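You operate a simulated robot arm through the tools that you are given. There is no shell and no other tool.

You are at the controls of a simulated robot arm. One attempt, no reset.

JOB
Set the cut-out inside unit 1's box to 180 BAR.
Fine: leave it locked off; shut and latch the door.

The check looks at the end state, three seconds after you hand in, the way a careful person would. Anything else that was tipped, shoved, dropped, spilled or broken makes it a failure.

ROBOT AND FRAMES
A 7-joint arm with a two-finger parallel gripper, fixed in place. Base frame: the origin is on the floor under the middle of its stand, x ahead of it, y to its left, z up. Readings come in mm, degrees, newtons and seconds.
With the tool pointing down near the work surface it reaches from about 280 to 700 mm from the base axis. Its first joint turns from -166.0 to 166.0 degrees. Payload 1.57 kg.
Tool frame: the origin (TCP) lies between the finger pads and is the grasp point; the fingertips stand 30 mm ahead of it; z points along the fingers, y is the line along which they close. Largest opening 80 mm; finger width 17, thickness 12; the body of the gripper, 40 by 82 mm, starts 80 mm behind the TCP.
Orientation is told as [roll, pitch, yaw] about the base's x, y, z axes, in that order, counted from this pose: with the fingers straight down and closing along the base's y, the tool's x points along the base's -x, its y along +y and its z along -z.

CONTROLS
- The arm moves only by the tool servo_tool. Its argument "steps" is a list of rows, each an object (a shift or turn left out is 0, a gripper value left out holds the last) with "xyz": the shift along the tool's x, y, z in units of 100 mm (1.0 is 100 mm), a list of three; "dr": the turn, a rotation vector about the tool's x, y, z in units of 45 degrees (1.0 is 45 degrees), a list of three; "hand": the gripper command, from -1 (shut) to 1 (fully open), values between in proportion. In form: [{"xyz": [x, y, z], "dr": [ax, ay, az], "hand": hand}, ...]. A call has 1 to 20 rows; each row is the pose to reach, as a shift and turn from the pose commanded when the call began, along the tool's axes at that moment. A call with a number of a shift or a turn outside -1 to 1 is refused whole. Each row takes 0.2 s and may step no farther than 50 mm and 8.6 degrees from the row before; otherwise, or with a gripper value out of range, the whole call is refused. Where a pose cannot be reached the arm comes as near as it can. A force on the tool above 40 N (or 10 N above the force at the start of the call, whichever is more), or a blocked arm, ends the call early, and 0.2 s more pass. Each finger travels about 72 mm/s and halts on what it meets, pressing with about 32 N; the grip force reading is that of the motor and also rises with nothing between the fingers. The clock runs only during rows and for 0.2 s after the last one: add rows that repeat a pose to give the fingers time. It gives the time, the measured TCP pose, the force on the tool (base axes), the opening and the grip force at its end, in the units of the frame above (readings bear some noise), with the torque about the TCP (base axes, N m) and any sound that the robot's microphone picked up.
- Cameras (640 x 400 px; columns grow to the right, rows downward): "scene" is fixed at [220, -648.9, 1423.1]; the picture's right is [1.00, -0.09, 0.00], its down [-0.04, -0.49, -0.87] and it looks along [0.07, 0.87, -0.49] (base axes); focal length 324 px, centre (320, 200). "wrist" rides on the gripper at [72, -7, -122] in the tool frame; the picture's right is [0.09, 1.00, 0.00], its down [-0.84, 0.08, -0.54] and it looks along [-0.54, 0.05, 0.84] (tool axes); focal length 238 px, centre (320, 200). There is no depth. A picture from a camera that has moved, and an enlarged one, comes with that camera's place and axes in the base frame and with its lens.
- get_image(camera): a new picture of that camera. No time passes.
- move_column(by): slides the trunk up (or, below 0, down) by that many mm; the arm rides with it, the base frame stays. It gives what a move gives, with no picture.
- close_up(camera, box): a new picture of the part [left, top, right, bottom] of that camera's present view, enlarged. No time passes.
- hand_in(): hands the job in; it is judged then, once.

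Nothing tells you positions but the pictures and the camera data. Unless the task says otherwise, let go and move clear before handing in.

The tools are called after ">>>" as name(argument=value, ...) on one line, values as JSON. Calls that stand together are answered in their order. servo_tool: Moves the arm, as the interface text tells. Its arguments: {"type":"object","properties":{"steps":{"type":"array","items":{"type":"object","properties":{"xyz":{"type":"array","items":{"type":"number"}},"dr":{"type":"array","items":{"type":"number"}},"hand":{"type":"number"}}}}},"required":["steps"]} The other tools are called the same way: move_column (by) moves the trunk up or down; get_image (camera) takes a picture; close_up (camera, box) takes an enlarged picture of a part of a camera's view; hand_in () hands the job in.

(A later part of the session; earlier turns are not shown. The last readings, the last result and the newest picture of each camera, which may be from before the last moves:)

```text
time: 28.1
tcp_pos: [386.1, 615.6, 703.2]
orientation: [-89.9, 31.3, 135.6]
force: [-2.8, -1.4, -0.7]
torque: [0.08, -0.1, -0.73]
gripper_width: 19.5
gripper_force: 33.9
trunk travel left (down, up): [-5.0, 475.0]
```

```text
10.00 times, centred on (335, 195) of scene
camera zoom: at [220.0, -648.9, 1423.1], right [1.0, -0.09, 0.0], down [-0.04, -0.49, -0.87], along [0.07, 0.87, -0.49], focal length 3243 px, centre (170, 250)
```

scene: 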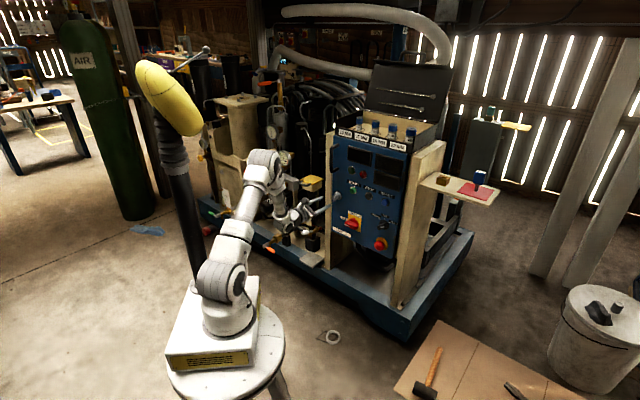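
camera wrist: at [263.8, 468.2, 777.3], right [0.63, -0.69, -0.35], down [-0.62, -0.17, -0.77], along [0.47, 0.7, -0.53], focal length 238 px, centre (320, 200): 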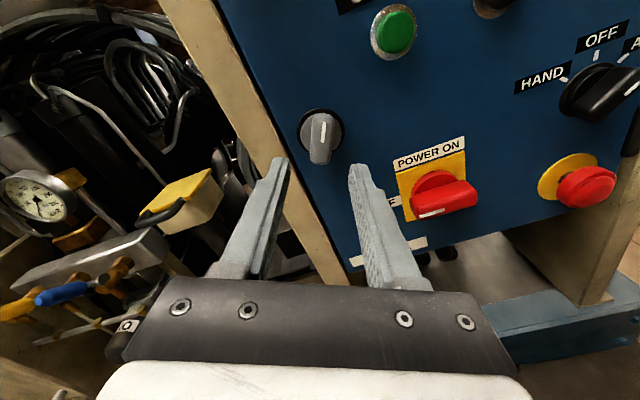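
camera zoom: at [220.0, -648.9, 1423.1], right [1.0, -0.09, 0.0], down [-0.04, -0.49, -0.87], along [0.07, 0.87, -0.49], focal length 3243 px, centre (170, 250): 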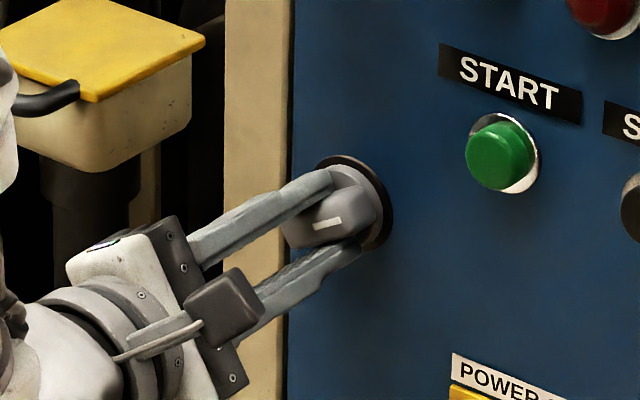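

About 59° so far with very low torque. Finishing the quarter turn.

>>> servo_tool(steps=[{"dr": [0, 0, 0.12]}, {"dr": [0, 0, 0.24]}, {"dr": [0, 0, 0.36]}, {"dr": [0, 0, 0.48]}, {"dr": [0, 0, 0.6]}, {"dr": [0, 0, 0.68]}])

>>> close_up(camera="scene", box=[310, 175, 360, 215])

>>> get_image(camera="wrist")

```text
time: 29.5
tcp_pos: [387.2, 616.3, 703.0]
orientation: [-89.9, 0.7, 135.5]
force: [-0.1, -3.2, -8.2]
torque: [0.01, -0.06, -0.46]
gripper_width: 19.7
gripper_force: 33.5
trunk travel left (down, up): [-5.0, 475.0]
```

```text
10.00 times, centred on (335, 195) of scene
camera zoom: at [220.0, -648.9, 1423.1], right [1.0, -0.09, 0.0], down [-0.04, -0.49, -0.87], along [0.07, 0.87, -0.49], focal length 3243 px, centre (170, 250)
```

zoom: 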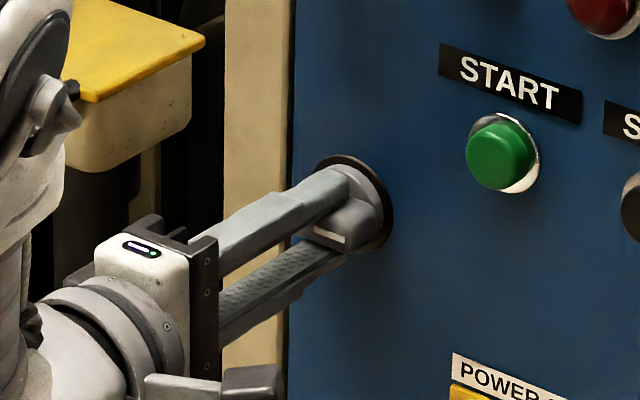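

```text
taken
camera wrist: at [353.9, 476.8, 709.7], right [0.07, -0.07, -0.99], down [-0.98, 0.2, -0.09], along [0.2, 0.98, -0.06], focal length 238 px, centre (320, 200)
```

wrist: 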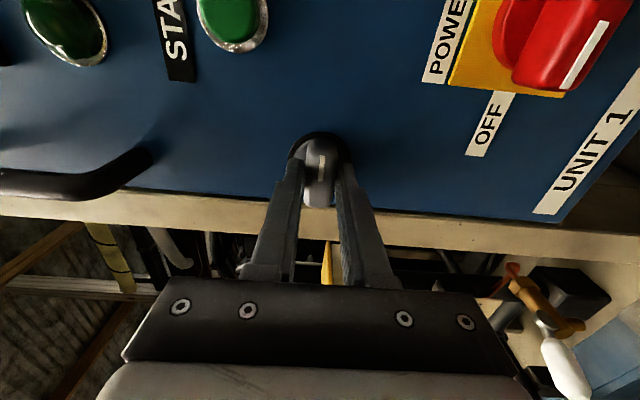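

The knob is horizontal now (about 89°) with no resistance, so the latch should be free. I'll pull gently on the knob along the hinge arc to see whether the door comes.

>>> servo_tool(steps=[{"xyz": [0.01, 0, -0.053], "dr": [0, -0.022, 0.02]}, {"xyz": [0.02, 0, -0.105], "dr": [0, -0.044, 0.02]}, {"xyz": [0.029, 0, -0.158], "dr": [0, -0.067, 0.02]}, {"xyz": [0.039, 0, -0.21], "dr": [0, -0.089, 0.02]}])

>>> close_up(camera="scene", box=[310, 110, 440, 250])

>>> get_image(camera="wrist")

```text
time: 30.5
tcp_pos: [374.4, 598.4, 702.2]
orientation: [-89.9, -0.2, 139.5]
force: [3.2, -3.5, -8.3]
torque: [-0.02, -0.35, -0.56]
gripper_width: 19.7
gripper_force: 33.5
trunk travel left (down, up): [-5.0, 475.0]
```

```text
2.86 times, centred on (375, 180) of scene
camera zoom: at [220.0, -648.9, 1423.1], right [1.0, -0.09, 0.0], down [-0.04, -0.49, -0.87], along [0.07, 0.87, -0.49], focal length 927 px, centre (163, 257)
```

zoom: 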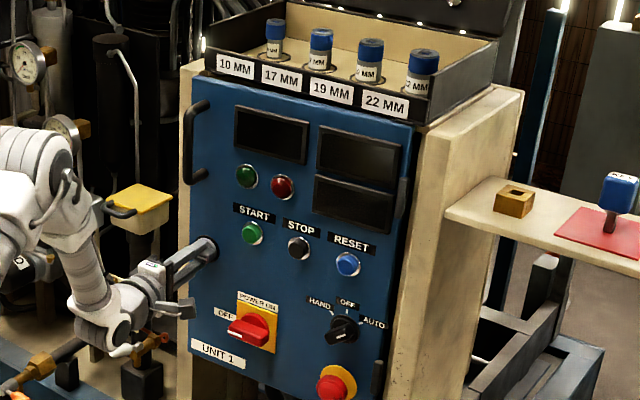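

```text
taken
camera wrist: at [351.5, 457.5, 708.7], right [0.07, -0.06, -1.0], down [-0.99, 0.13, -0.07], along [0.13, 0.99, -0.05], focal length 238 px, centre (320, 200)
```

wrist: 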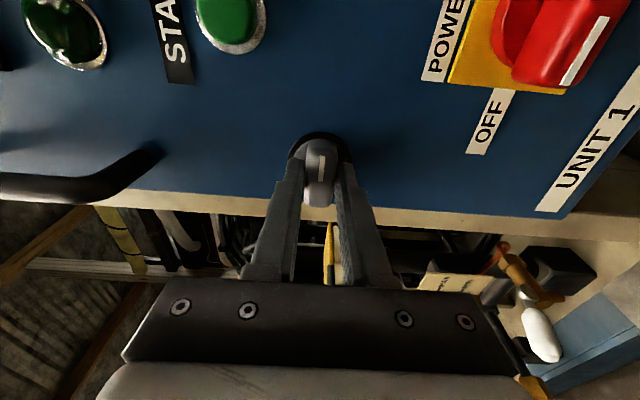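

The door came with the knob and the forces stayed low, so the latch is released. I'll swing it open to about 20° along the same arc.

>>> servo_tool(steps=[{"xyz": [0.018, 0, -0.105], "dr": [0, -0.044, 0]}, {"xyz": [0.039, 0, -0.21], "dr": [0, -0.089, 0]}, {"xyz": [0.064, 0, -0.313], "dr": [0, -0.133, 0]}, {"xyz": [0.093, 0, -0.416], "dr": [0, -0.178, 0]}, {"xyz": [0.125, 0, -0.518], "dr": [0, -0.222, 0]}, {"xyz": [0.161, 0, -0.618], "dr": [0, -0.267, 0]}, {"xyz": [0.2, 0, -0.717], "dr": [0, -0.311, 0]}, {"xyz": [0.243, 0, -0.814], "dr": [0, -0.356, 0]}])

>>> get_image(camera="wrist")

>>> get_image(camera="scene")

```text
time: 31.6
tcp_pos: [370.6, 547.8, 703.2]
orientation: [-90.0, -2.1, 146.9]
force: [1.0, 1.0, -7.8]
torque: [0.14, -0.32, 0.3]
gripper_width: 19.7
gripper_force: 33.9
trunk travel left (down, up): [-5.0, 475.0]
stopped in row 5: the force on the tool passed its limit at 68 N (the readings are from after the stop); the commanded pose is now the measured one
```

```text
taken
camera wrist: at [366.4, 405.2, 706.3], right [0.05, -0.03, -1.0], down [-1.0, 0.0, -0.05], along [0.01, 1.0, -0.03], focal length 238 px, centre (320, 200)
```

wrist: 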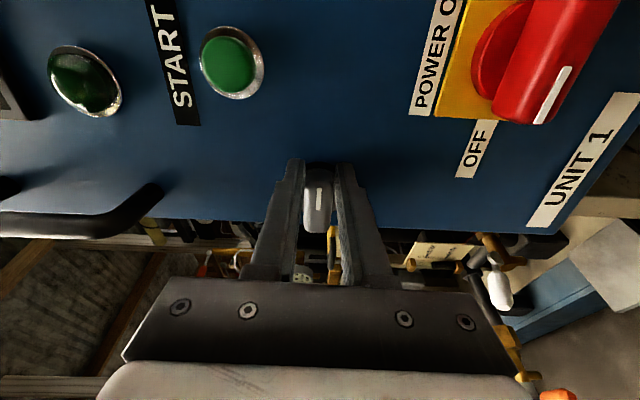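

```text
taken
```

scene: 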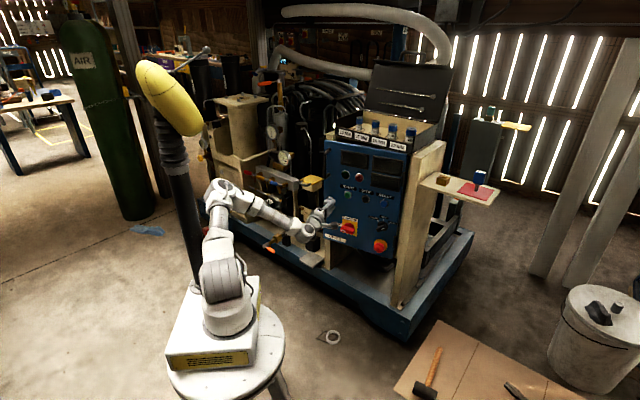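

The door is partly open, but the arm swung its elbow and the force limit tripped. I'll look at where the fingers are on the knob.

>>> close_up(camera="wrist", box=[240, 120, 400, 240])

>>> close_up(camera="scene", box=[190, 110, 430, 280])

>>> close_up(camera="scene", box=[300, 180, 360, 230])

```text
3.33 times, centred on (320, 180) of wrist
camera zoom: at [366.4, 405.2, 706.3], right [0.05, -0.03, -1.0], down [-1.0, 0.0, -0.05], along [0.01, 1.0, -0.03], focal length 794 px, centre (320, 267)
```

zoom: 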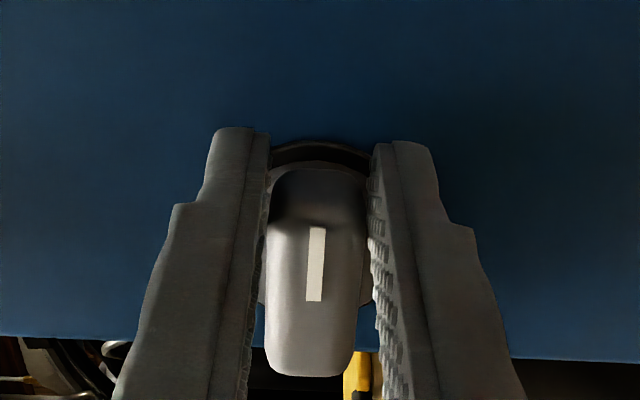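

```text
2.35 times, centred on (310, 195) of scene
camera zoom: at [220.0, -648.9, 1423.1], right [1.0, -0.09, 0.0], down [-0.04, -0.49, -0.87], along [0.07, 0.87, -0.49], focal length 763 px, centre (344, 212)
```

zoom: 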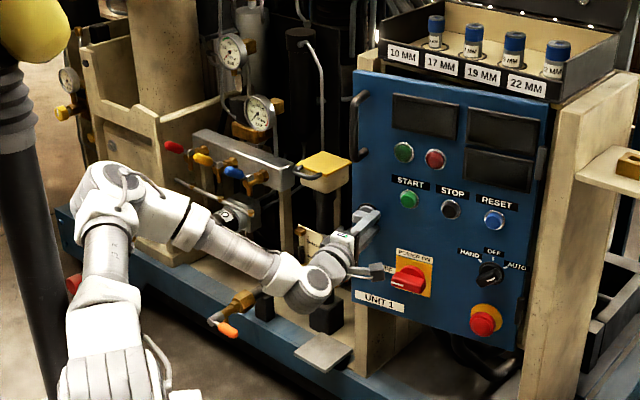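

```text
8.00 times, centred on (330, 205) of scene
camera zoom: at [220.0, -648.9, 1423.1], right [1.0, -0.09, 0.0], down [-0.04, -0.49, -0.87], along [0.07, 0.87, -0.49], focal length 2594 px, centre (240, 160)
```

zoom: 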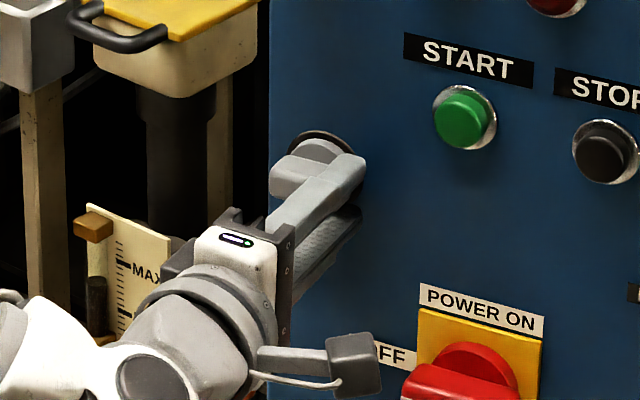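

The fingers hold the right half of the bar and the door is open about 14°. The grip is still firm, so I'll continue the arc slowly for another 8°.

>>> servo_tool(steps=[{"xyz": [0.01, 0, -0.049], "dr": [0, -0.022, 0]}, {"xyz": [0.02, 0, -0.098], "dr": [0, -0.044, 0]}, {"xyz": [0.031, 0, -0.147], "dr": [0, -0.067, 0]}, {"xyz": [0.043, 0, -0.195], "dr": [0, -0.089, 0]}, {"xyz": [0.056, 0, -0.243], "dr": [0, -0.111, 0]}, {"xyz": [0.07, 0, -0.291], "dr": [0, -0.133, 0]}, {"xyz": [0.085, 0, -0.339], "dr": [0, -0.155, 0]}, {"xyz": [0.1, 0, -0.387], "dr": [0, -0.178, 0]}])

>>> get_image(camera="wrist")

>>> get_image(camera="scene")

```text
time: 33.6
tcp_pos: [397.3, 482.9, 707.7]
orientation: [-90.9, -2.6, 150.3]
force: [-0.6, 0.3, -0.8]
torque: [0.0, -0.02, -0.01]
gripper_width: 0.0
gripper_force: 21.2
trunk travel left (down, up): [-5.0, 475.0]
stopped in row 8: the arm was blocked; the commanded pose is now the measured one
```

```text
taken
camera wrist: at [401.5, 339.6, 709.4], right [0.05, -0.01, -1.0], down [-1.0, -0.05, -0.05], along [-0.05, 1.0, -0.01], focal length 238 px, centre (320, 200)
```

wrist: 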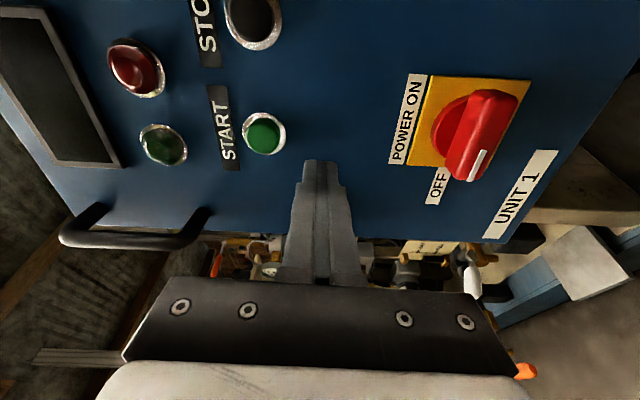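

```text
taken
```

scene: 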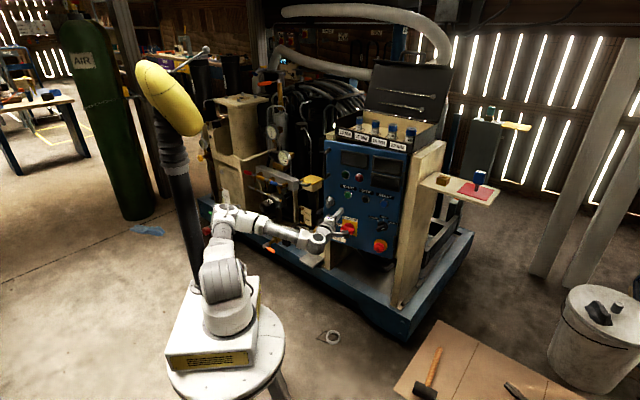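

The fingers slid off the knob and the arm reports it was blocked, with its elbow swung out to the left. The door rests about 12° open. I'll look at the arm's layout before choosing the next approach.

>>> close_up(camera="scene", box=[130, 80, 370, 240])

>>> close_up(camera="scene", box=[140, 200, 300, 400])

```text
2.50 times, centred on (250, 160) of scene
camera zoom: at [220.0, -648.9, 1423.1], right [1.0, -0.09, 0.0], down [-0.04, -0.49, -0.87], along [0.07, 0.87, -0.49], focal length 811 px, centre (495, 300)
```

zoom: 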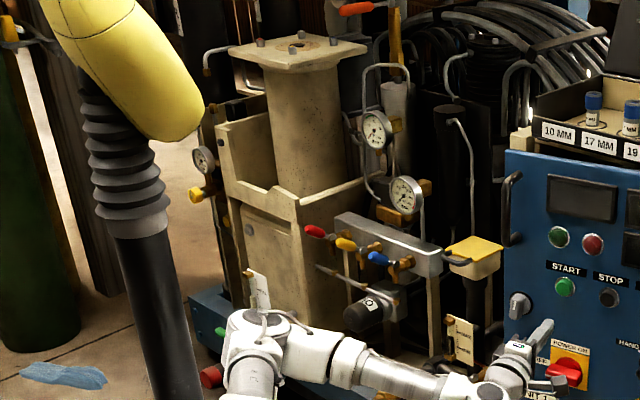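

```text
2.00 times, centred on (220, 300) of scene
camera zoom: at [220.0, -648.9, 1423.1], right [1.0, -0.09, 0.0], down [-0.04, -0.49, -0.87], along [0.07, 0.87, -0.49], focal length 649 px, centre (520, 0)
```

zoom: 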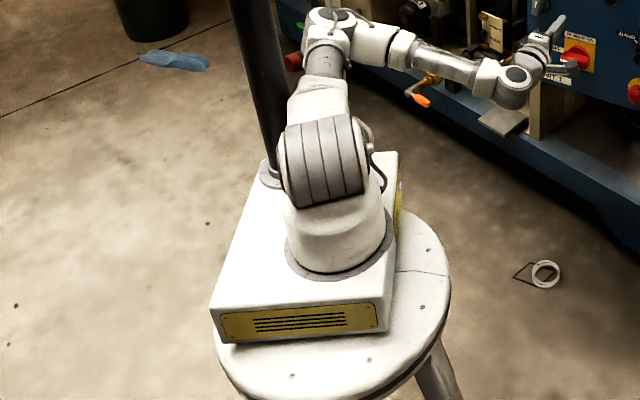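

The elbow now reaches out to the left, which suits hooking the door from behind its left edge. I'll back off, raise to about z 770 (between knob and handle) and move left past the door edge.

>>> servo_tool(steps=[{"xyz": [0, -0.15, -0.15], "hand": -1}, {"xyz": [0, -0.31, -0.3]}, {"xyz": [0, -0.46, -0.3]}, {"xyz": [0, -0.62, -0.3]}, {"xyz": [-0.22, -0.62, -0.42]}, {"xyz": [-0.44, -0.62, -0.55]}, {"xyz": [-0.66, -0.62, -0.67]}, {"xyz": [-0.87, -0.62, -0.8]}])

>>> get_image(camera="wrist")

>>> get_image(camera="scene")

```text
time: 35.0
tcp_pos: [415.1, 388.6, 737.8]
orientation: [-91.2, -1.7, 139.8]
force: [-0.3, 0.4, 0.1]
torque: [0.03, -0.06, 0.01]
gripper_width: 0.0
gripper_force: 22.2
out of reach, approached as far as the arm can: row 2, 3, 4, 5, 6
trunk travel left (down, up): [-5.0, 475.0]
stopped in row 6: the arm was blocked; the commanded pose is now the measured one
```

```text
taken
camera wrist: at [392.5, 247.6, 739.9], right [0.06, -0.03, -1.0], down [-0.99, 0.13, -0.07], along [0.13, 0.99, -0.02], focal length 238 px, centre (320, 200)
```

wrist: 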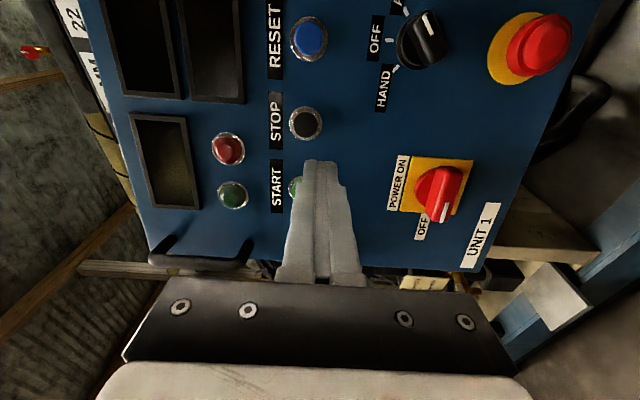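

```text
taken
```

scene: 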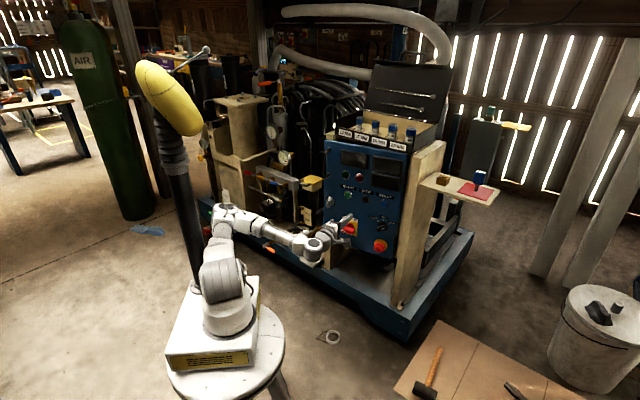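

The arm can't go left from this elbow-low posture, since the elbow is against the robot's own mast. I'll get the elbow up again first by raising the tool and pitching it downward in free space.

>>> servo_tool(steps=[{"xyz": [0, -0.12, -0.02], "dr": [-0.12, 0, 0]}, {"xyz": [0, -0.25, -0.04], "dr": [-0.25, 0, 0]}, {"xyz": [0, -0.37, -0.06], "dr": [-0.37, 0, 0]}, {"xyz": [0, -0.5, -0.08], "dr": [-0.5, 0, 0]}, {"xyz": [0, -0.62, -0.1], "dr": [-0.62, 0, 0]}, {"xyz": [0, -0.75, -0.12], "dr": [-0.75, 0, 0]}, {"xyz": [0, -0.87, -0.14], "dr": [-0.87, 0, 0]}, {"xyz": [0, -1.0, -0.16], "dr": [-1.0, 0, 0]}])

>>> get_image(camera="scene")

```text
time: 36.5
tcp_pos: [364.7, 220.1, 558.6]
orientation: [-65.7, 0.7, 123.2]
force: [0.0, -0.1, -0.5]
torque: [-0.01, 0.0, 0.0]
gripper_width: 0.0
gripper_force: 21.1
out of reach, approached as far as the arm can: row 1, 2, 3, 4, 5, 6, 7
trunk travel left (down, up): [-5.0, 475.0]
stopped in row 7: the arm was blocked; the commanded pose is now the measured one
```

```text
taken
```

scene: 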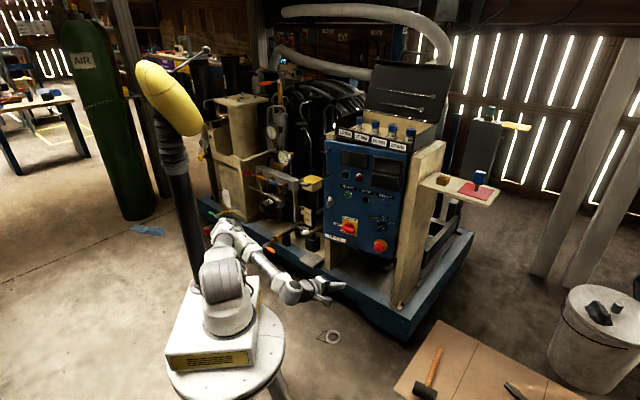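

That move sank the arm instead, so the solver is stuck near a limit. I'll try a pure vertical lift without any rotation.

>>> servo_tool(steps=[{"xyz": [0, -0.09, -0.04]}, {"xyz": [0, -0.18, -0.08]}, {"xyz": [0, -0.27, -0.12]}, {"xyz": [0, -0.36, -0.16]}, {"xyz": [0, -0.45, -0.2]}])

>>> close_up(camera="scene", box=[140, 200, 360, 340])

```text
time: 37.8
tcp_pos: [365.3, 219.4, 557.9]
orientation: [-65.5, 0.6, 123.2]
force: [0.6, -0.4, -0.2]
torque: [-0.04, 0.02, 0.0]
gripper_width: 0.0
gripper_force: 20.8
out of reach, approached as far as the arm can: row 1, 2, 3, 4, 5
trunk travel left (down, up): [-5.0, 475.0]
```

```text
2.86 times, centred on (250, 270) of scene
camera zoom: at [220.0, -648.9, 1423.1], right [1.0, -0.09, 0.0], down [-0.04, -0.49, -0.87], along [0.07, 0.87, -0.49], focal length 927 px, centre (520, 0)
```

zoom: 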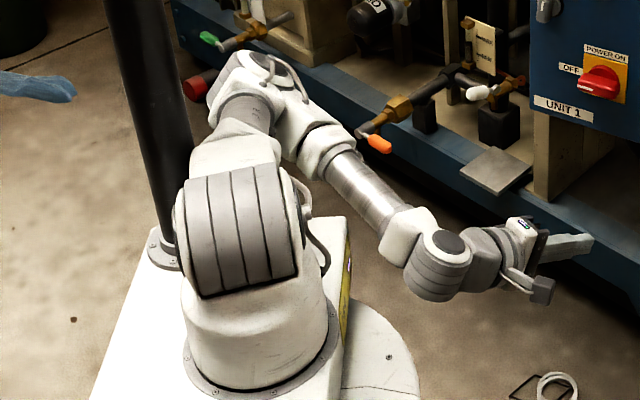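

No movement at all, so some joints must be at their stops. I'll test which tool rotations are free, starting with roll either way.

>>> servo_tool(steps=[{"dr": [0, 0, -0.1]}, {"dr": [0, 0, -0.2]}, {"dr": [0, 0, -0.3]}])

>>> servo_tool(steps=[{"dr": [0.1, 0, 0]}, {"dr": [0.2, 0, 0]}, {"dr": [0.3, 0, 0]}])

>>> servo_tool(steps=[{"dr": [0, 0.1, 0]}, {"dr": [0, 0.2, 0]}, {"dr": [0, 0.3, 0]}])

```text
time: 38.5
tcp_pos: [363.2, 221.3, 558.1]
orientation: [-64.9, 12.9, 129.2]
force: [-0.4, 0.6, 0.9]
torque: [0.0, 0.0, 0.02]
gripper_width: 0.1
gripper_force: 21.5
trunk travel left (down, up): [-5.0, 475.0]
```

```text
time: 39.4
tcp_pos: [364.4, 220.4, 575.5]
orientation: [-79.4, 13.8, 128.6]
force: [1.1, 0.1, -0.1]
torque: [0.01, 0.0, 0.01]
gripper_width: 0.0
gripper_force: 21.8
trunk travel left (down, up): [-5.0, 475.0]
```

```text
time: 40.2
tcp_pos: [398.5, 184.6, 606.1]
orientation: [-87.5, 21.8, 110.5]
force: [0.3, 0.4, -0.5]
torque: [0.01, 0.01, -0.01]
gripper_width: 0.2
gripper_force: 20.7
trunk travel left (down, up): [-5.0, 475.0]
stopped in row 3: the arm was blocked; the commanded pose is now the measured one
```

The roll and pitch-up moves were followed. I'll check where the arm has ended up.

>>> close_up(camera="scene", box=[140, 180, 380, 340])

>>> get_image(camera="wrist")

```text
2.50 times, centred on (260, 260) of scene
camera zoom: at [220.0, -648.9, 1423.1], right [1.0, -0.09, 0.0], down [-0.04, -0.49, -0.87], along [0.07, 0.87, -0.49], focal length 811 px, centre (470, 50)
```

zoom: 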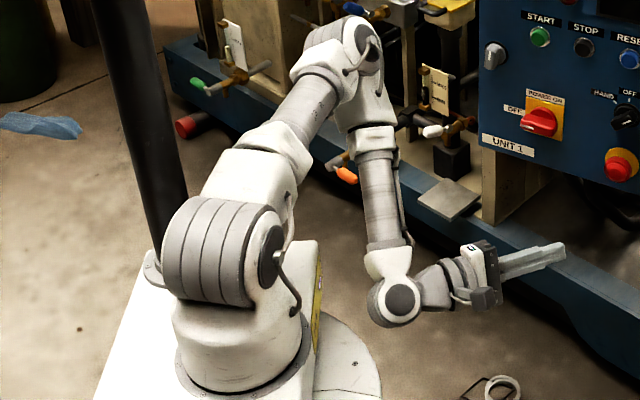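

```text
taken
camera wrist: at [307.6, 83.3, 643.7], right [0.12, -0.44, -0.89], down [-0.78, 0.52, -0.36], along [0.62, 0.73, -0.28], focal length 238 px, centre (320, 200)
```

wrist: 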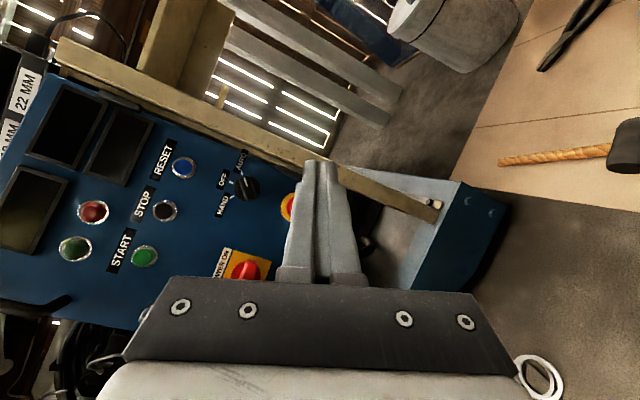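

The arm is back in a comfortable elbow-up posture. Next I'll go for the door handle, a vertical bar that lets the hand pivot as the door swings. First I'll raise and roll the hand so the camera is on top.

>>> servo_tool(steps=[{"xyz": [0.05, -0.13, 0], "dr": [0, 0, -0.14], "hand": -0.2}, {"xyz": [0.1, -0.26, 0], "dr": [0, 0, -0.28]}, {"xyz": [0.16, -0.4, 0], "dr": [0, 0, -0.42]}, {"xyz": [0.21, -0.53, 0], "dr": [0, 0, -0.57]}, {"xyz": [0.27, -0.66, 0], "dr": [0, 0, -0.71]}, {"xyz": [0.32, -0.8, 0], "dr": [0, 0, -0.85]}, {"xyz": [0.37, -0.93, 0], "dr": [0, 0, -1.0]}])

>>> get_image(camera="wrist")

>>> get_image(camera="scene")

```text
time: 41.9
tcp_pos: [424.4, 206.7, 686.5]
orientation: [-83.4, 66.5, 115.8]
force: [-0.6, 0.4, -0.2]
torque: [0.0, 0.02, 0.0]
gripper_width: 31.8
gripper_force: 0.1
out of reach, approached as far as the arm can: row 4, 5, 6, 7
trunk travel left (down, up): [-5.0, 475.0]
```

```text
taken
camera wrist: at [321.7, 144.7, 758.4], right [0.31, -0.9, -0.31], down [-0.63, 0.05, -0.77], along [0.71, 0.44, -0.55], focal length 238 px, centre (320, 200)
```

wrist: 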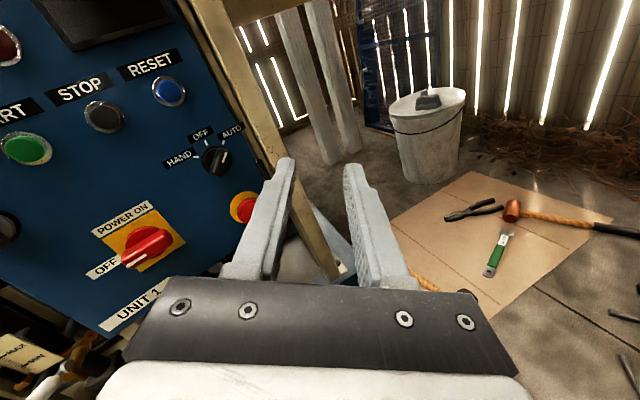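

```text
taken
```

scene: 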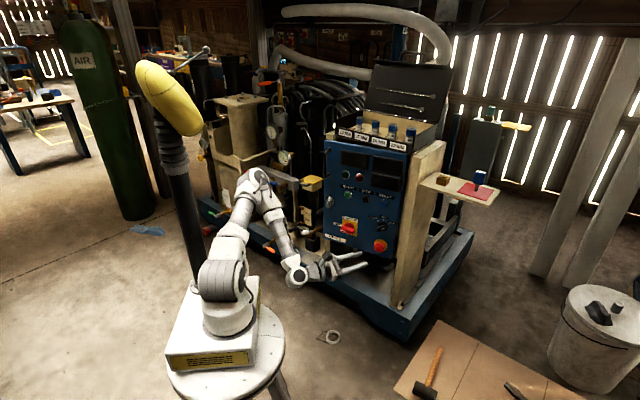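

The out-of-reach notes show that a level tool needs to be further out from the base. I'll swing the hand toward the door and outward.

>>> servo_tool(steps=[{"xyz": [0.03, -0.17, 0.03], "dr": [0.11, -0.013, -0.087]}, {"xyz": [0.05, -0.33, 0.06], "dr": [0.225, -0.027, -0.174]}, {"xyz": [0.07, -0.5, 0.09], "dr": [0.337, -0.04, -0.261]}, {"xyz": [0.1, -0.67, 0.11], "dr": [0.45, -0.053, -0.348]}, {"xyz": [0.13, -0.83, 0.14], "dr": [0.56, -0.067, -0.435]}, {"xyz": [0.15, -1.0, 0.17], "dr": [0.674, -0.08, -0.522]}])

>>> get_image(camera="wrist")

```text
time: 43.2
tcp_pos: [414.4, 293.7, 741.1]
orientation: [-145.9, 90.1, 84.4]
force: [0.2, -0.2, -0.1]
torque: [-0.03, 0.0, -0.03]
gripper_width: 31.9
gripper_force: 0.2
trunk travel left (down, up): [-5.0, 475.0]
```

```text
taken
camera wrist: at [332.3, 203.6, 811.0], right [0.77, -0.64, 0.09], down [-0.29, -0.47, -0.84], along [0.57, 0.62, -0.54], focal length 238 px, centre (320, 200)
```

wrist: 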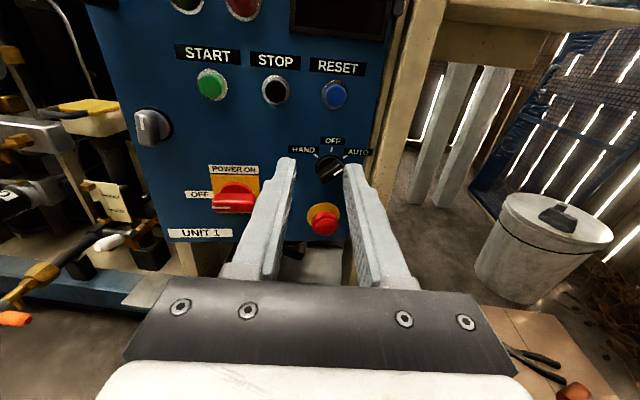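

The pose is reached exactly, square on with the camera on top. I'll move left and up toward the handle in stages.

>>> servo_tool(steps=[{"xyz": [0.15, -0.2, 0.06]}, {"xyz": [0.3, -0.4, 0.12]}, {"xyz": [0.45, -0.6, 0.18]}, {"xyz": [0.6, -0.8, 0.24]}, {"xyz": [0.75, -1.0, 0.3]}])

>>> servo_tool(steps=[{"xyz": [0.15, -0.2, 0.06]}, {"xyz": [0.3, -0.4, 0.12]}, {"xyz": [0.45, -0.6, 0.18]}, {"xyz": [0.6, -0.8, 0.24]}, {"xyz": [0.74, -1.0, 0.3]}])

>>> get_image(camera="wrist")

>>> get_image(camera="scene")

```text
time: 44.5
tcp_pos: [392.0, 327.4, 776.4]
orientation: [-146.9, 89.4, 82.4]
force: [-0.8, 0.3, 0.8]
torque: [0.0, 0.01, 0.01]
gripper_width: 31.8
gripper_force: 0.0
out of reach, approached as far as the arm can: row 3, 4, 5
trunk travel left (down, up): [-5.0, 475.0]
```

```text
time: 45.6
tcp_pos: [392.3, 326.4, 775.4]
orientation: [-164.9, 89.6, 64.5]
force: [-0.2, -0.1, -0.1]
torque: [0.01, 0.0, 0.01]
gripper_width: 32.1
gripper_force: 0.1
out of reach, approached as far as the arm can: row 1, 2, 3, 4, 5
trunk travel left (down, up): [-5.0, 475.0]
```

```text
taken
camera wrist: at [309.0, 236.7, 845.8], right [0.76, -0.65, 0.09], down [-0.29, -0.46, -0.84], along [0.59, 0.61, -0.53], focal length 238 px, centre (320, 200)
```

wrist: 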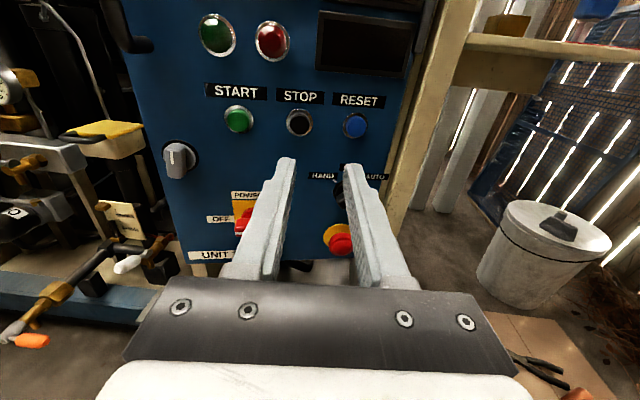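

```text
taken
```

scene: 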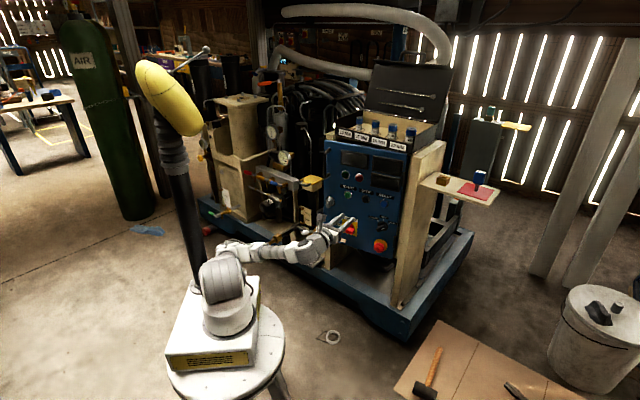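

With a level tool this close in, the wrist is near its limits, which is why the elbow folds down to the left. Pitching the tool downward should suit the arm far better, so I'll pitch it down 45° while rising.

>>> servo_tool(steps=[{"xyz": [0.06, 0, 0], "dr": [0, -0.125, 0]}, {"xyz": [0.12, 0, 0], "dr": [0, -0.25, 0]}, {"xyz": [0.19, 0, 0], "dr": [0, -0.375, 0]}, {"xyz": [0.25, 0, 0], "dr": [0, -0.5, 0]}, {"xyz": [0.31, 0, 0], "dr": [0, -0.625, 0]}, {"xyz": [0.37, 0, 0], "dr": [0, -0.75, 0]}, {"xyz": [0.43, 0, 0], "dr": [0, -0.875, 0]}, {"xyz": [0.5, 0, 0], "dr": [0, -1.0, 0]}])

>>> close_up(camera="scene", box=[140, 160, 380, 320])

```text
time: 47.5
tcp_pos: [431.7, 306.5, 774.4]
orientation: [-32.9, 83.7, -154.4]
force: [0.2, 1.1, 0.6]
torque: [-0.03, 0.02, -0.07]
gripper_width: 32.0
gripper_force: 0.1
out of reach, approached as far as the arm can: row 1, 2, 3, 4, 5, 6, 7, 8
trunk travel left (down, up): [-5.0, 475.0]
```

```text
2.50 times, centred on (260, 240) of scene
camera zoom: at [220.0, -648.9, 1423.1], right [1.0, -0.09, 0.0], down [-0.04, -0.49, -0.87], along [0.07, 0.87, -0.49], focal length 811 px, centre (470, 100)
```

zoom: 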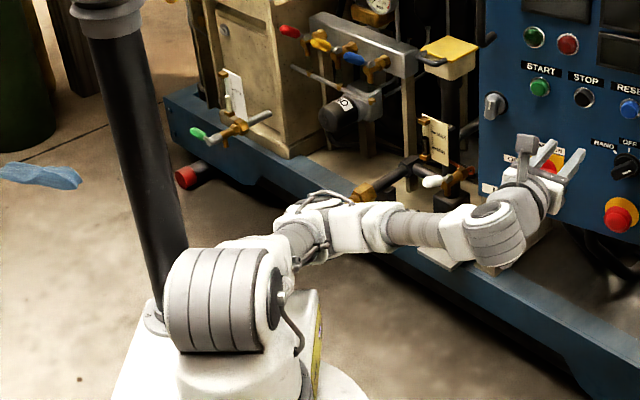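

In this posture a downward pitch is what's infeasible, and swinging the tool to the right should let the elbow rise. I'll yaw the tool right, well away from the machine.

>>> servo_tool(steps=[{"dr": [-0.14, 0, 0]}, {"dr": [-0.28, 0, 0]}, {"dr": [-0.42, 0, 0]}, {"dr": [-0.56, 0, 0]}, {"dr": [-0.7, 0, 0]}, {"dr": [-0.85, 0, 0]}, {"dr": [-1.0, 0, 0]}])

>>> close_up(camera="scene", box=[140, 160, 380, 320])

```text
time: 49.0
tcp_pos: [436.1, 294.3, 750.6]
orientation: [52.7, 80.2, -115.1]
force: [10.4, -7.4, -0.2]
torque: [0.05, 0.12, 0.84]
gripper_width: 32.3
gripper_force: 0.1
out of reach, approached as far as the arm can: row 1, 2, 3, 4, 5
trunk travel left (down, up): [-5.0, 475.0]
```

```text
2.50 times, centred on (260, 240) of scene
camera zoom: at [220.0, -648.9, 1423.1], right [1.0, -0.09, 0.0], down [-0.04, -0.49, -0.87], along [0.07, 0.87, -0.49], focal length 811 px, centre (470, 100)
```

zoom: 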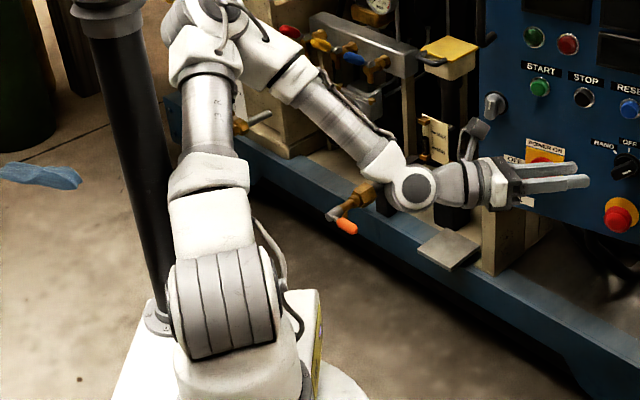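

The elbow is up again with the tool pointing right. Next I'll pitch the tool down while rising, which should bring back the comfortable wrist posture.

>>> servo_tool(steps=[{"xyz": [0.05, 0, 0], "dr": [-0.05, -0.12, 0]}, {"xyz": [0.1, 0, 0], "dr": [-0.1, -0.25, 0]}, {"xyz": [0.2, 0, 0], "dr": [-0.15, -0.37, 0]}, {"xyz": [0.3, 0, 0], "dr": [-0.2, -0.5, 0]}, {"xyz": [0.4, 0, 0], "dr": [-0.25, -0.62, 0]}, {"xyz": [0.5, 0, 0], "dr": [-0.3, -0.75, 0]}, {"xyz": [0.6, 0, 0], "dr": [-0.35, -0.87, 0]}, {"xyz": [0.7, 0, 0], "dr": [-0.4, -1.0, 0]}])

>>> close_up(camera="scene", box=[140, 140, 380, 300])

```text
time: 50.9
tcp_pos: [438.6, 310.8, 841.6]
orientation: [12.7, 39.1, -174.0]
force: [-0.3, 0.3, 0.1]
torque: [-0.01, 0.01, 0.0]
gripper_width: 32.0
gripper_force: 0.0
trunk travel left (down, up): [-5.0, 475.0]
```

```text
2.50 times, centred on (260, 220) of scene
camera zoom: at [220.0, -648.9, 1423.1], right [1.0, -0.09, 0.0], down [-0.04, -0.49, -0.87], along [0.07, 0.87, -0.49], focal length 811 px, centre (470, 150)
```

zoom: 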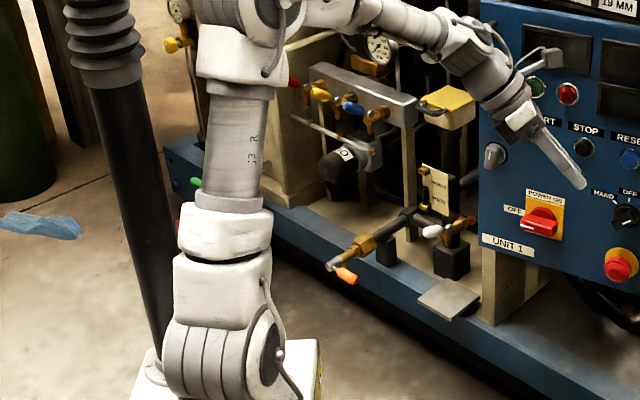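

This pose was reached with no complaints, elbow high and tool pitched about 49° down. I'll roll the hand toward its natural mid-range, clockwise first.

>>> servo_tool(steps=[{"dr": [0, 0, 0.166]}, {"dr": [0, 0, 0.333]}, {"dr": [0, 0, 0.5]}, {"dr": [0, 0, 0.666]}, {"dr": [0, 0, 0.833]}, {"dr": [0, 0, 1.0]}])

>>> servo_tool(steps=[{"dr": [0, 0, 0.166]}, {"dr": [0, 0, 0.333]}, {"dr": [0, 0, 0.5]}, {"dr": [0, 0, 0.666]}, {"dr": [0, 0, 0.833]}, {"dr": [0, 0, 1.0]}])

>>> get_image(camera="wrist")

>>> get_image(camera="scene")

```text
time: 52.2
tcp_pos: [440.4, 309.4, 840.1]
orientation: [-23.3, 34.6, 129.1]
force: [0.4, 0.0, -0.2]
torque: [0.0, -0.02, 0.01]
gripper_width: 31.8
gripper_force: 0.1
trunk travel left (down, up): [-5.0, 475.0]
```

```text
time: 53.6
tcp_pos: [439.8, 308.9, 841.3]
orientation: [-40.0, 9.6, 87.6]
force: [-0.3, -0.3, 0.2]
torque: [-0.01, 0.03, -0.01]
gripper_width: 32.0
gripper_force: 0.0
trunk travel left (down, up): [-5.0, 475.0]
```

```text
taken
camera wrist: at [366.1, 256.3, 950.3], right [-0.77, -0.17, -0.62], down [-0.37, 0.9, 0.22], along [0.52, 0.4, -0.76], focal length 238 px, centre (320, 200)
```

wrist: 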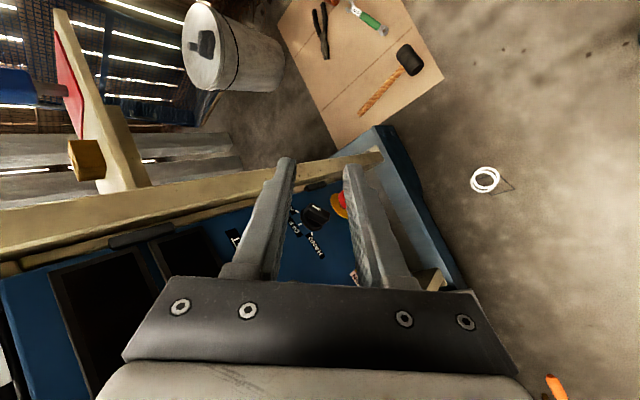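

```text
taken
```

scene: 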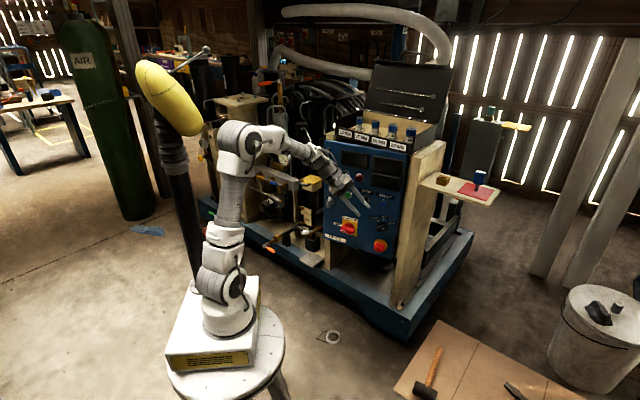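

Roll is free and the elbow is nicely up. I'll now turn the tool toward the door with a 40° downward pitch, moving toward the handle side in steps.

>>> servo_tool(steps=[{"xyz": [-0.08, 0.02, -0.1], "dr": [-0.04, -0.077, 0.101]}, {"xyz": [-0.17, 0.04, -0.2], "dr": [-0.08, -0.154, 0.202]}, {"xyz": [-0.25, 0.06, -0.3], "dr": [-0.12, -0.23, 0.303]}, {"xyz": [-0.33, 0.08, -0.4], "dr": [-0.16, -0.307, 0.404]}, {"xyz": [-0.42, 0.1, -0.5], "dr": [-0.2, -0.384, 0.505]}, {"xyz": [-0.5, 0.12, -0.6], "dr": [-0.24, -0.461, 0.606]}])

>>> servo_tool(steps=[{"dr": [-0.04, -0.077, 0.101]}, {"dr": [-0.08, -0.154, 0.202]}, {"dr": [-0.12, -0.23, 0.303]}, {"dr": [-0.16, -0.307, 0.404]}, {"dr": [-0.2, -0.384, 0.505]}, {"dr": [-0.24, -0.461, 0.606]}])

>>> get_image(camera="wrist")

>>> get_image(camera="scene")

```text
time: 55.0
tcp_pos: [393.9, 367.3, 872.2]
orientation: [-27.5, -22.9, 76.7]
force: [0.0, -0.2, 0.6]
torque: [0.06, 0.02, -0.02]
gripper_width: 31.9
gripper_force: 0.1
trunk travel left (down, up): [-5.0, 475.0]
```

```text
time: 56.5
tcp_pos: [393.5, 367.3, 872.7]
orientation: [0.0, -50.0, 50.1]
force: [0.0, 0.6, -0.1]
torque: [-0.03, -0.01, -0.04]
gripper_width: 32.2
gripper_force: 0.0
trunk travel left (down, up): [-5.0, 475.0]
```

```text
taken
camera wrist: at [311.8, 253.7, 894.8], right [-0.8, 0.59, -0.07], down [0.02, 0.14, 0.99], along [0.6, 0.79, -0.13], focal length 238 px, centre (320, 200)
```

wrist: 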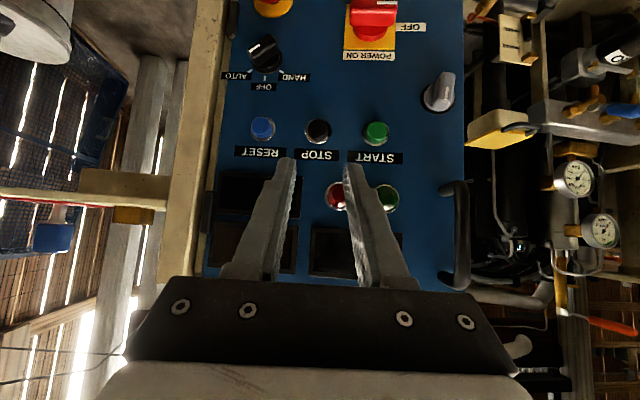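

```text
taken
```

scene: 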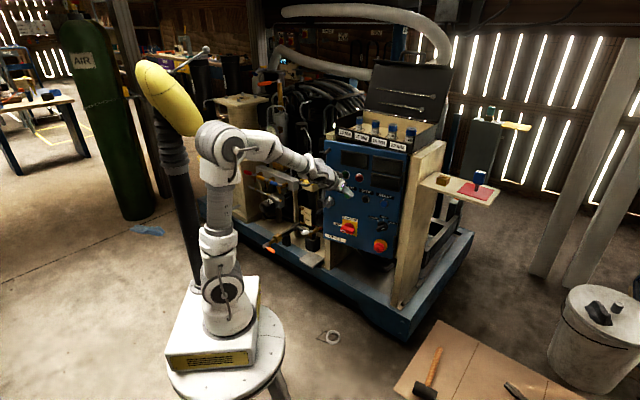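

Excellent: natural posture, no limits, and the door, knob and handle are all in view (inverted). I'll zoom both cameras on the handle to locate it.

>>> close_up(camera="wrist", box=[400, 150, 520, 310])

>>> close_up(camera="scene", box=[310, 130, 370, 250])

>>> close_up(camera="wrist", box=[200, 0, 500, 200])

```text
2.50 times, centred on (460, 230) of wrist
camera zoom: at [311.8, 253.7, 894.8], right [-0.8, 0.59, -0.07], down [0.02, 0.14, 0.99], along [0.6, 0.79, -0.13], focal length 596 px, centre (-30, 125)
```

zoom: 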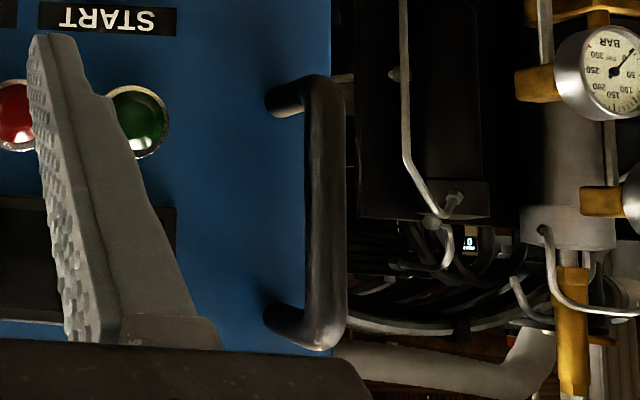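

```text
3.33 times, centred on (340, 190) of scene
camera zoom: at [220.0, -648.9, 1423.1], right [1.0, -0.09, 0.0], down [-0.04, -0.49, -0.87], along [0.07, 0.87, -0.49], focal length 1081 px, centre (253, 233)
```

zoom: 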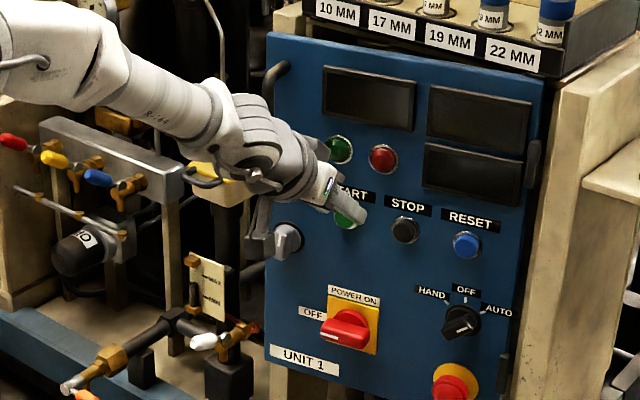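

```text
2.00 times, centred on (350, 100) of wrist
camera zoom: at [311.8, 253.7, 894.8], right [-0.8, 0.59, -0.07], down [0.02, 0.14, 0.99], along [0.6, 0.79, -0.13], focal length 477 px, centre (260, 400)
```

zoom: 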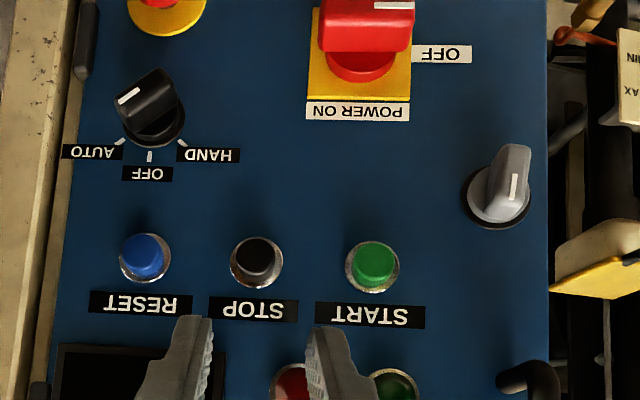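

The knob looks to have moved from where I left it. I'll zoom in on it more closely from both cameras.

>>> close_up(camera="wrist", box=[410, 60, 480, 120])

>>> close_up(camera="scene", box=[320, 180, 350, 205])

```text
6.67 times, centred on (445, 90) of wrist
camera zoom: at [311.8, 253.7, 894.8], right [-0.8, 0.59, -0.07], down [0.02, 0.14, 0.99], along [0.6, 0.79, -0.13], focal length 1589 px, centre (-513, 933)
```

zoom: 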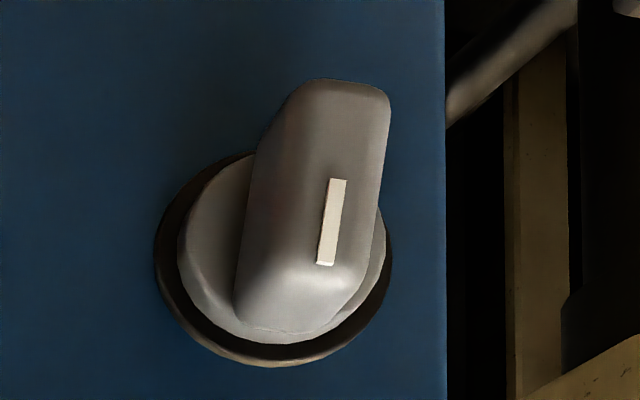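

```text
16.00 times, centred on (335, 192) of scene
camera zoom: at [220.0, -648.9, 1423.1], right [1.0, -0.09, 0.0], down [-0.04, -0.49, -0.87], along [0.07, 0.87, -0.49], focal length 5189 px, centre (80, 320)
```

zoom: 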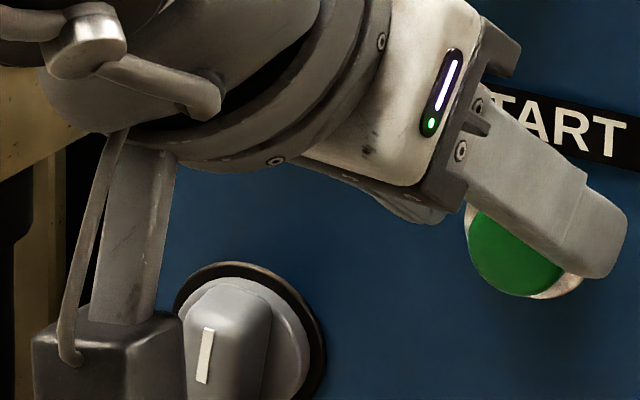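

The knob has sprung back to vertical, so it is a spring-return latch. The door is at about 14°, and the handle bar is at about (343, 541) spanning z 829–940. I'll move to a standoff 100 mm short of the bar.

>>> servo_tool(steps=[{"xyz": [-0.07, 0.15, -0.03], "hand": 0.5}, {"xyz": [-0.15, 0.3, -0.06]}, {"xyz": [-0.22, 0.45, -0.09]}, {"xyz": [-0.3, 0.6, -0.12]}, {"xyz": [-0.37, 0.75, -0.15]}])

>>> servo_tool(steps=[{"xyz": [-0.07, 0.15, -0.03]}, {"xyz": [-0.15, 0.3, -0.06]}, {"xyz": [-0.22, 0.45, -0.09]}, {"xyz": [-0.3, 0.6, -0.12]}, {"xyz": [-0.37, 0.75, -0.15]}])

>>> get_image(camera="wrist")

>>> get_image(camera="scene")

```text
time: 57.6
tcp_pos: [345.7, 424.3, 909.4]
orientation: [0.1, -49.8, 50.1]
force: [0.3, 0.1, 0.1]
torque: [0.01, -0.01, 0.03]
gripper_width: 60.0
gripper_force: 0.0
trunk travel left (down, up): [-5.0, 475.0]
```

```text
time: 58.9
tcp_pos: [295.3, 482.3, 948.1]
orientation: [0.1, -49.9, 50.1]
force: [1.3, -0.9, 0.0]
torque: [-0.03, 0.02, -0.01]
gripper_width: 60.2
gripper_force: 0.0
trunk travel left (down, up): [-5.0, 475.0]
```

```text
taken
camera wrist: at [212.3, 368.2, 971.4], right [-0.8, 0.59, -0.07], down [0.02, 0.14, 0.99], along [0.6, 0.79, -0.13], focal length 238 px, centre (320, 200)
```

wrist: 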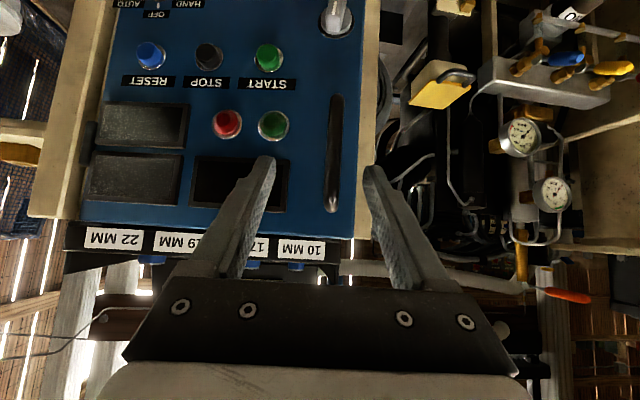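

```text
taken
```

scene: 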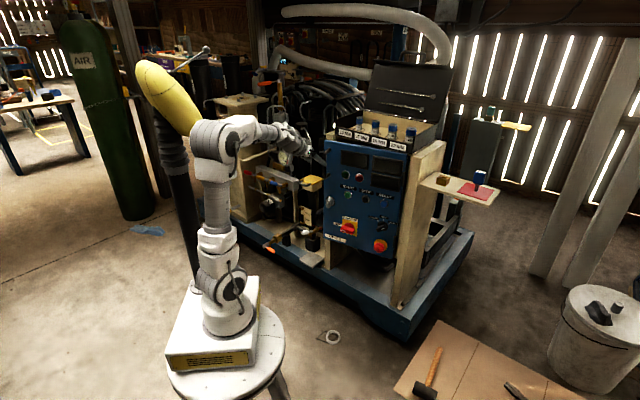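

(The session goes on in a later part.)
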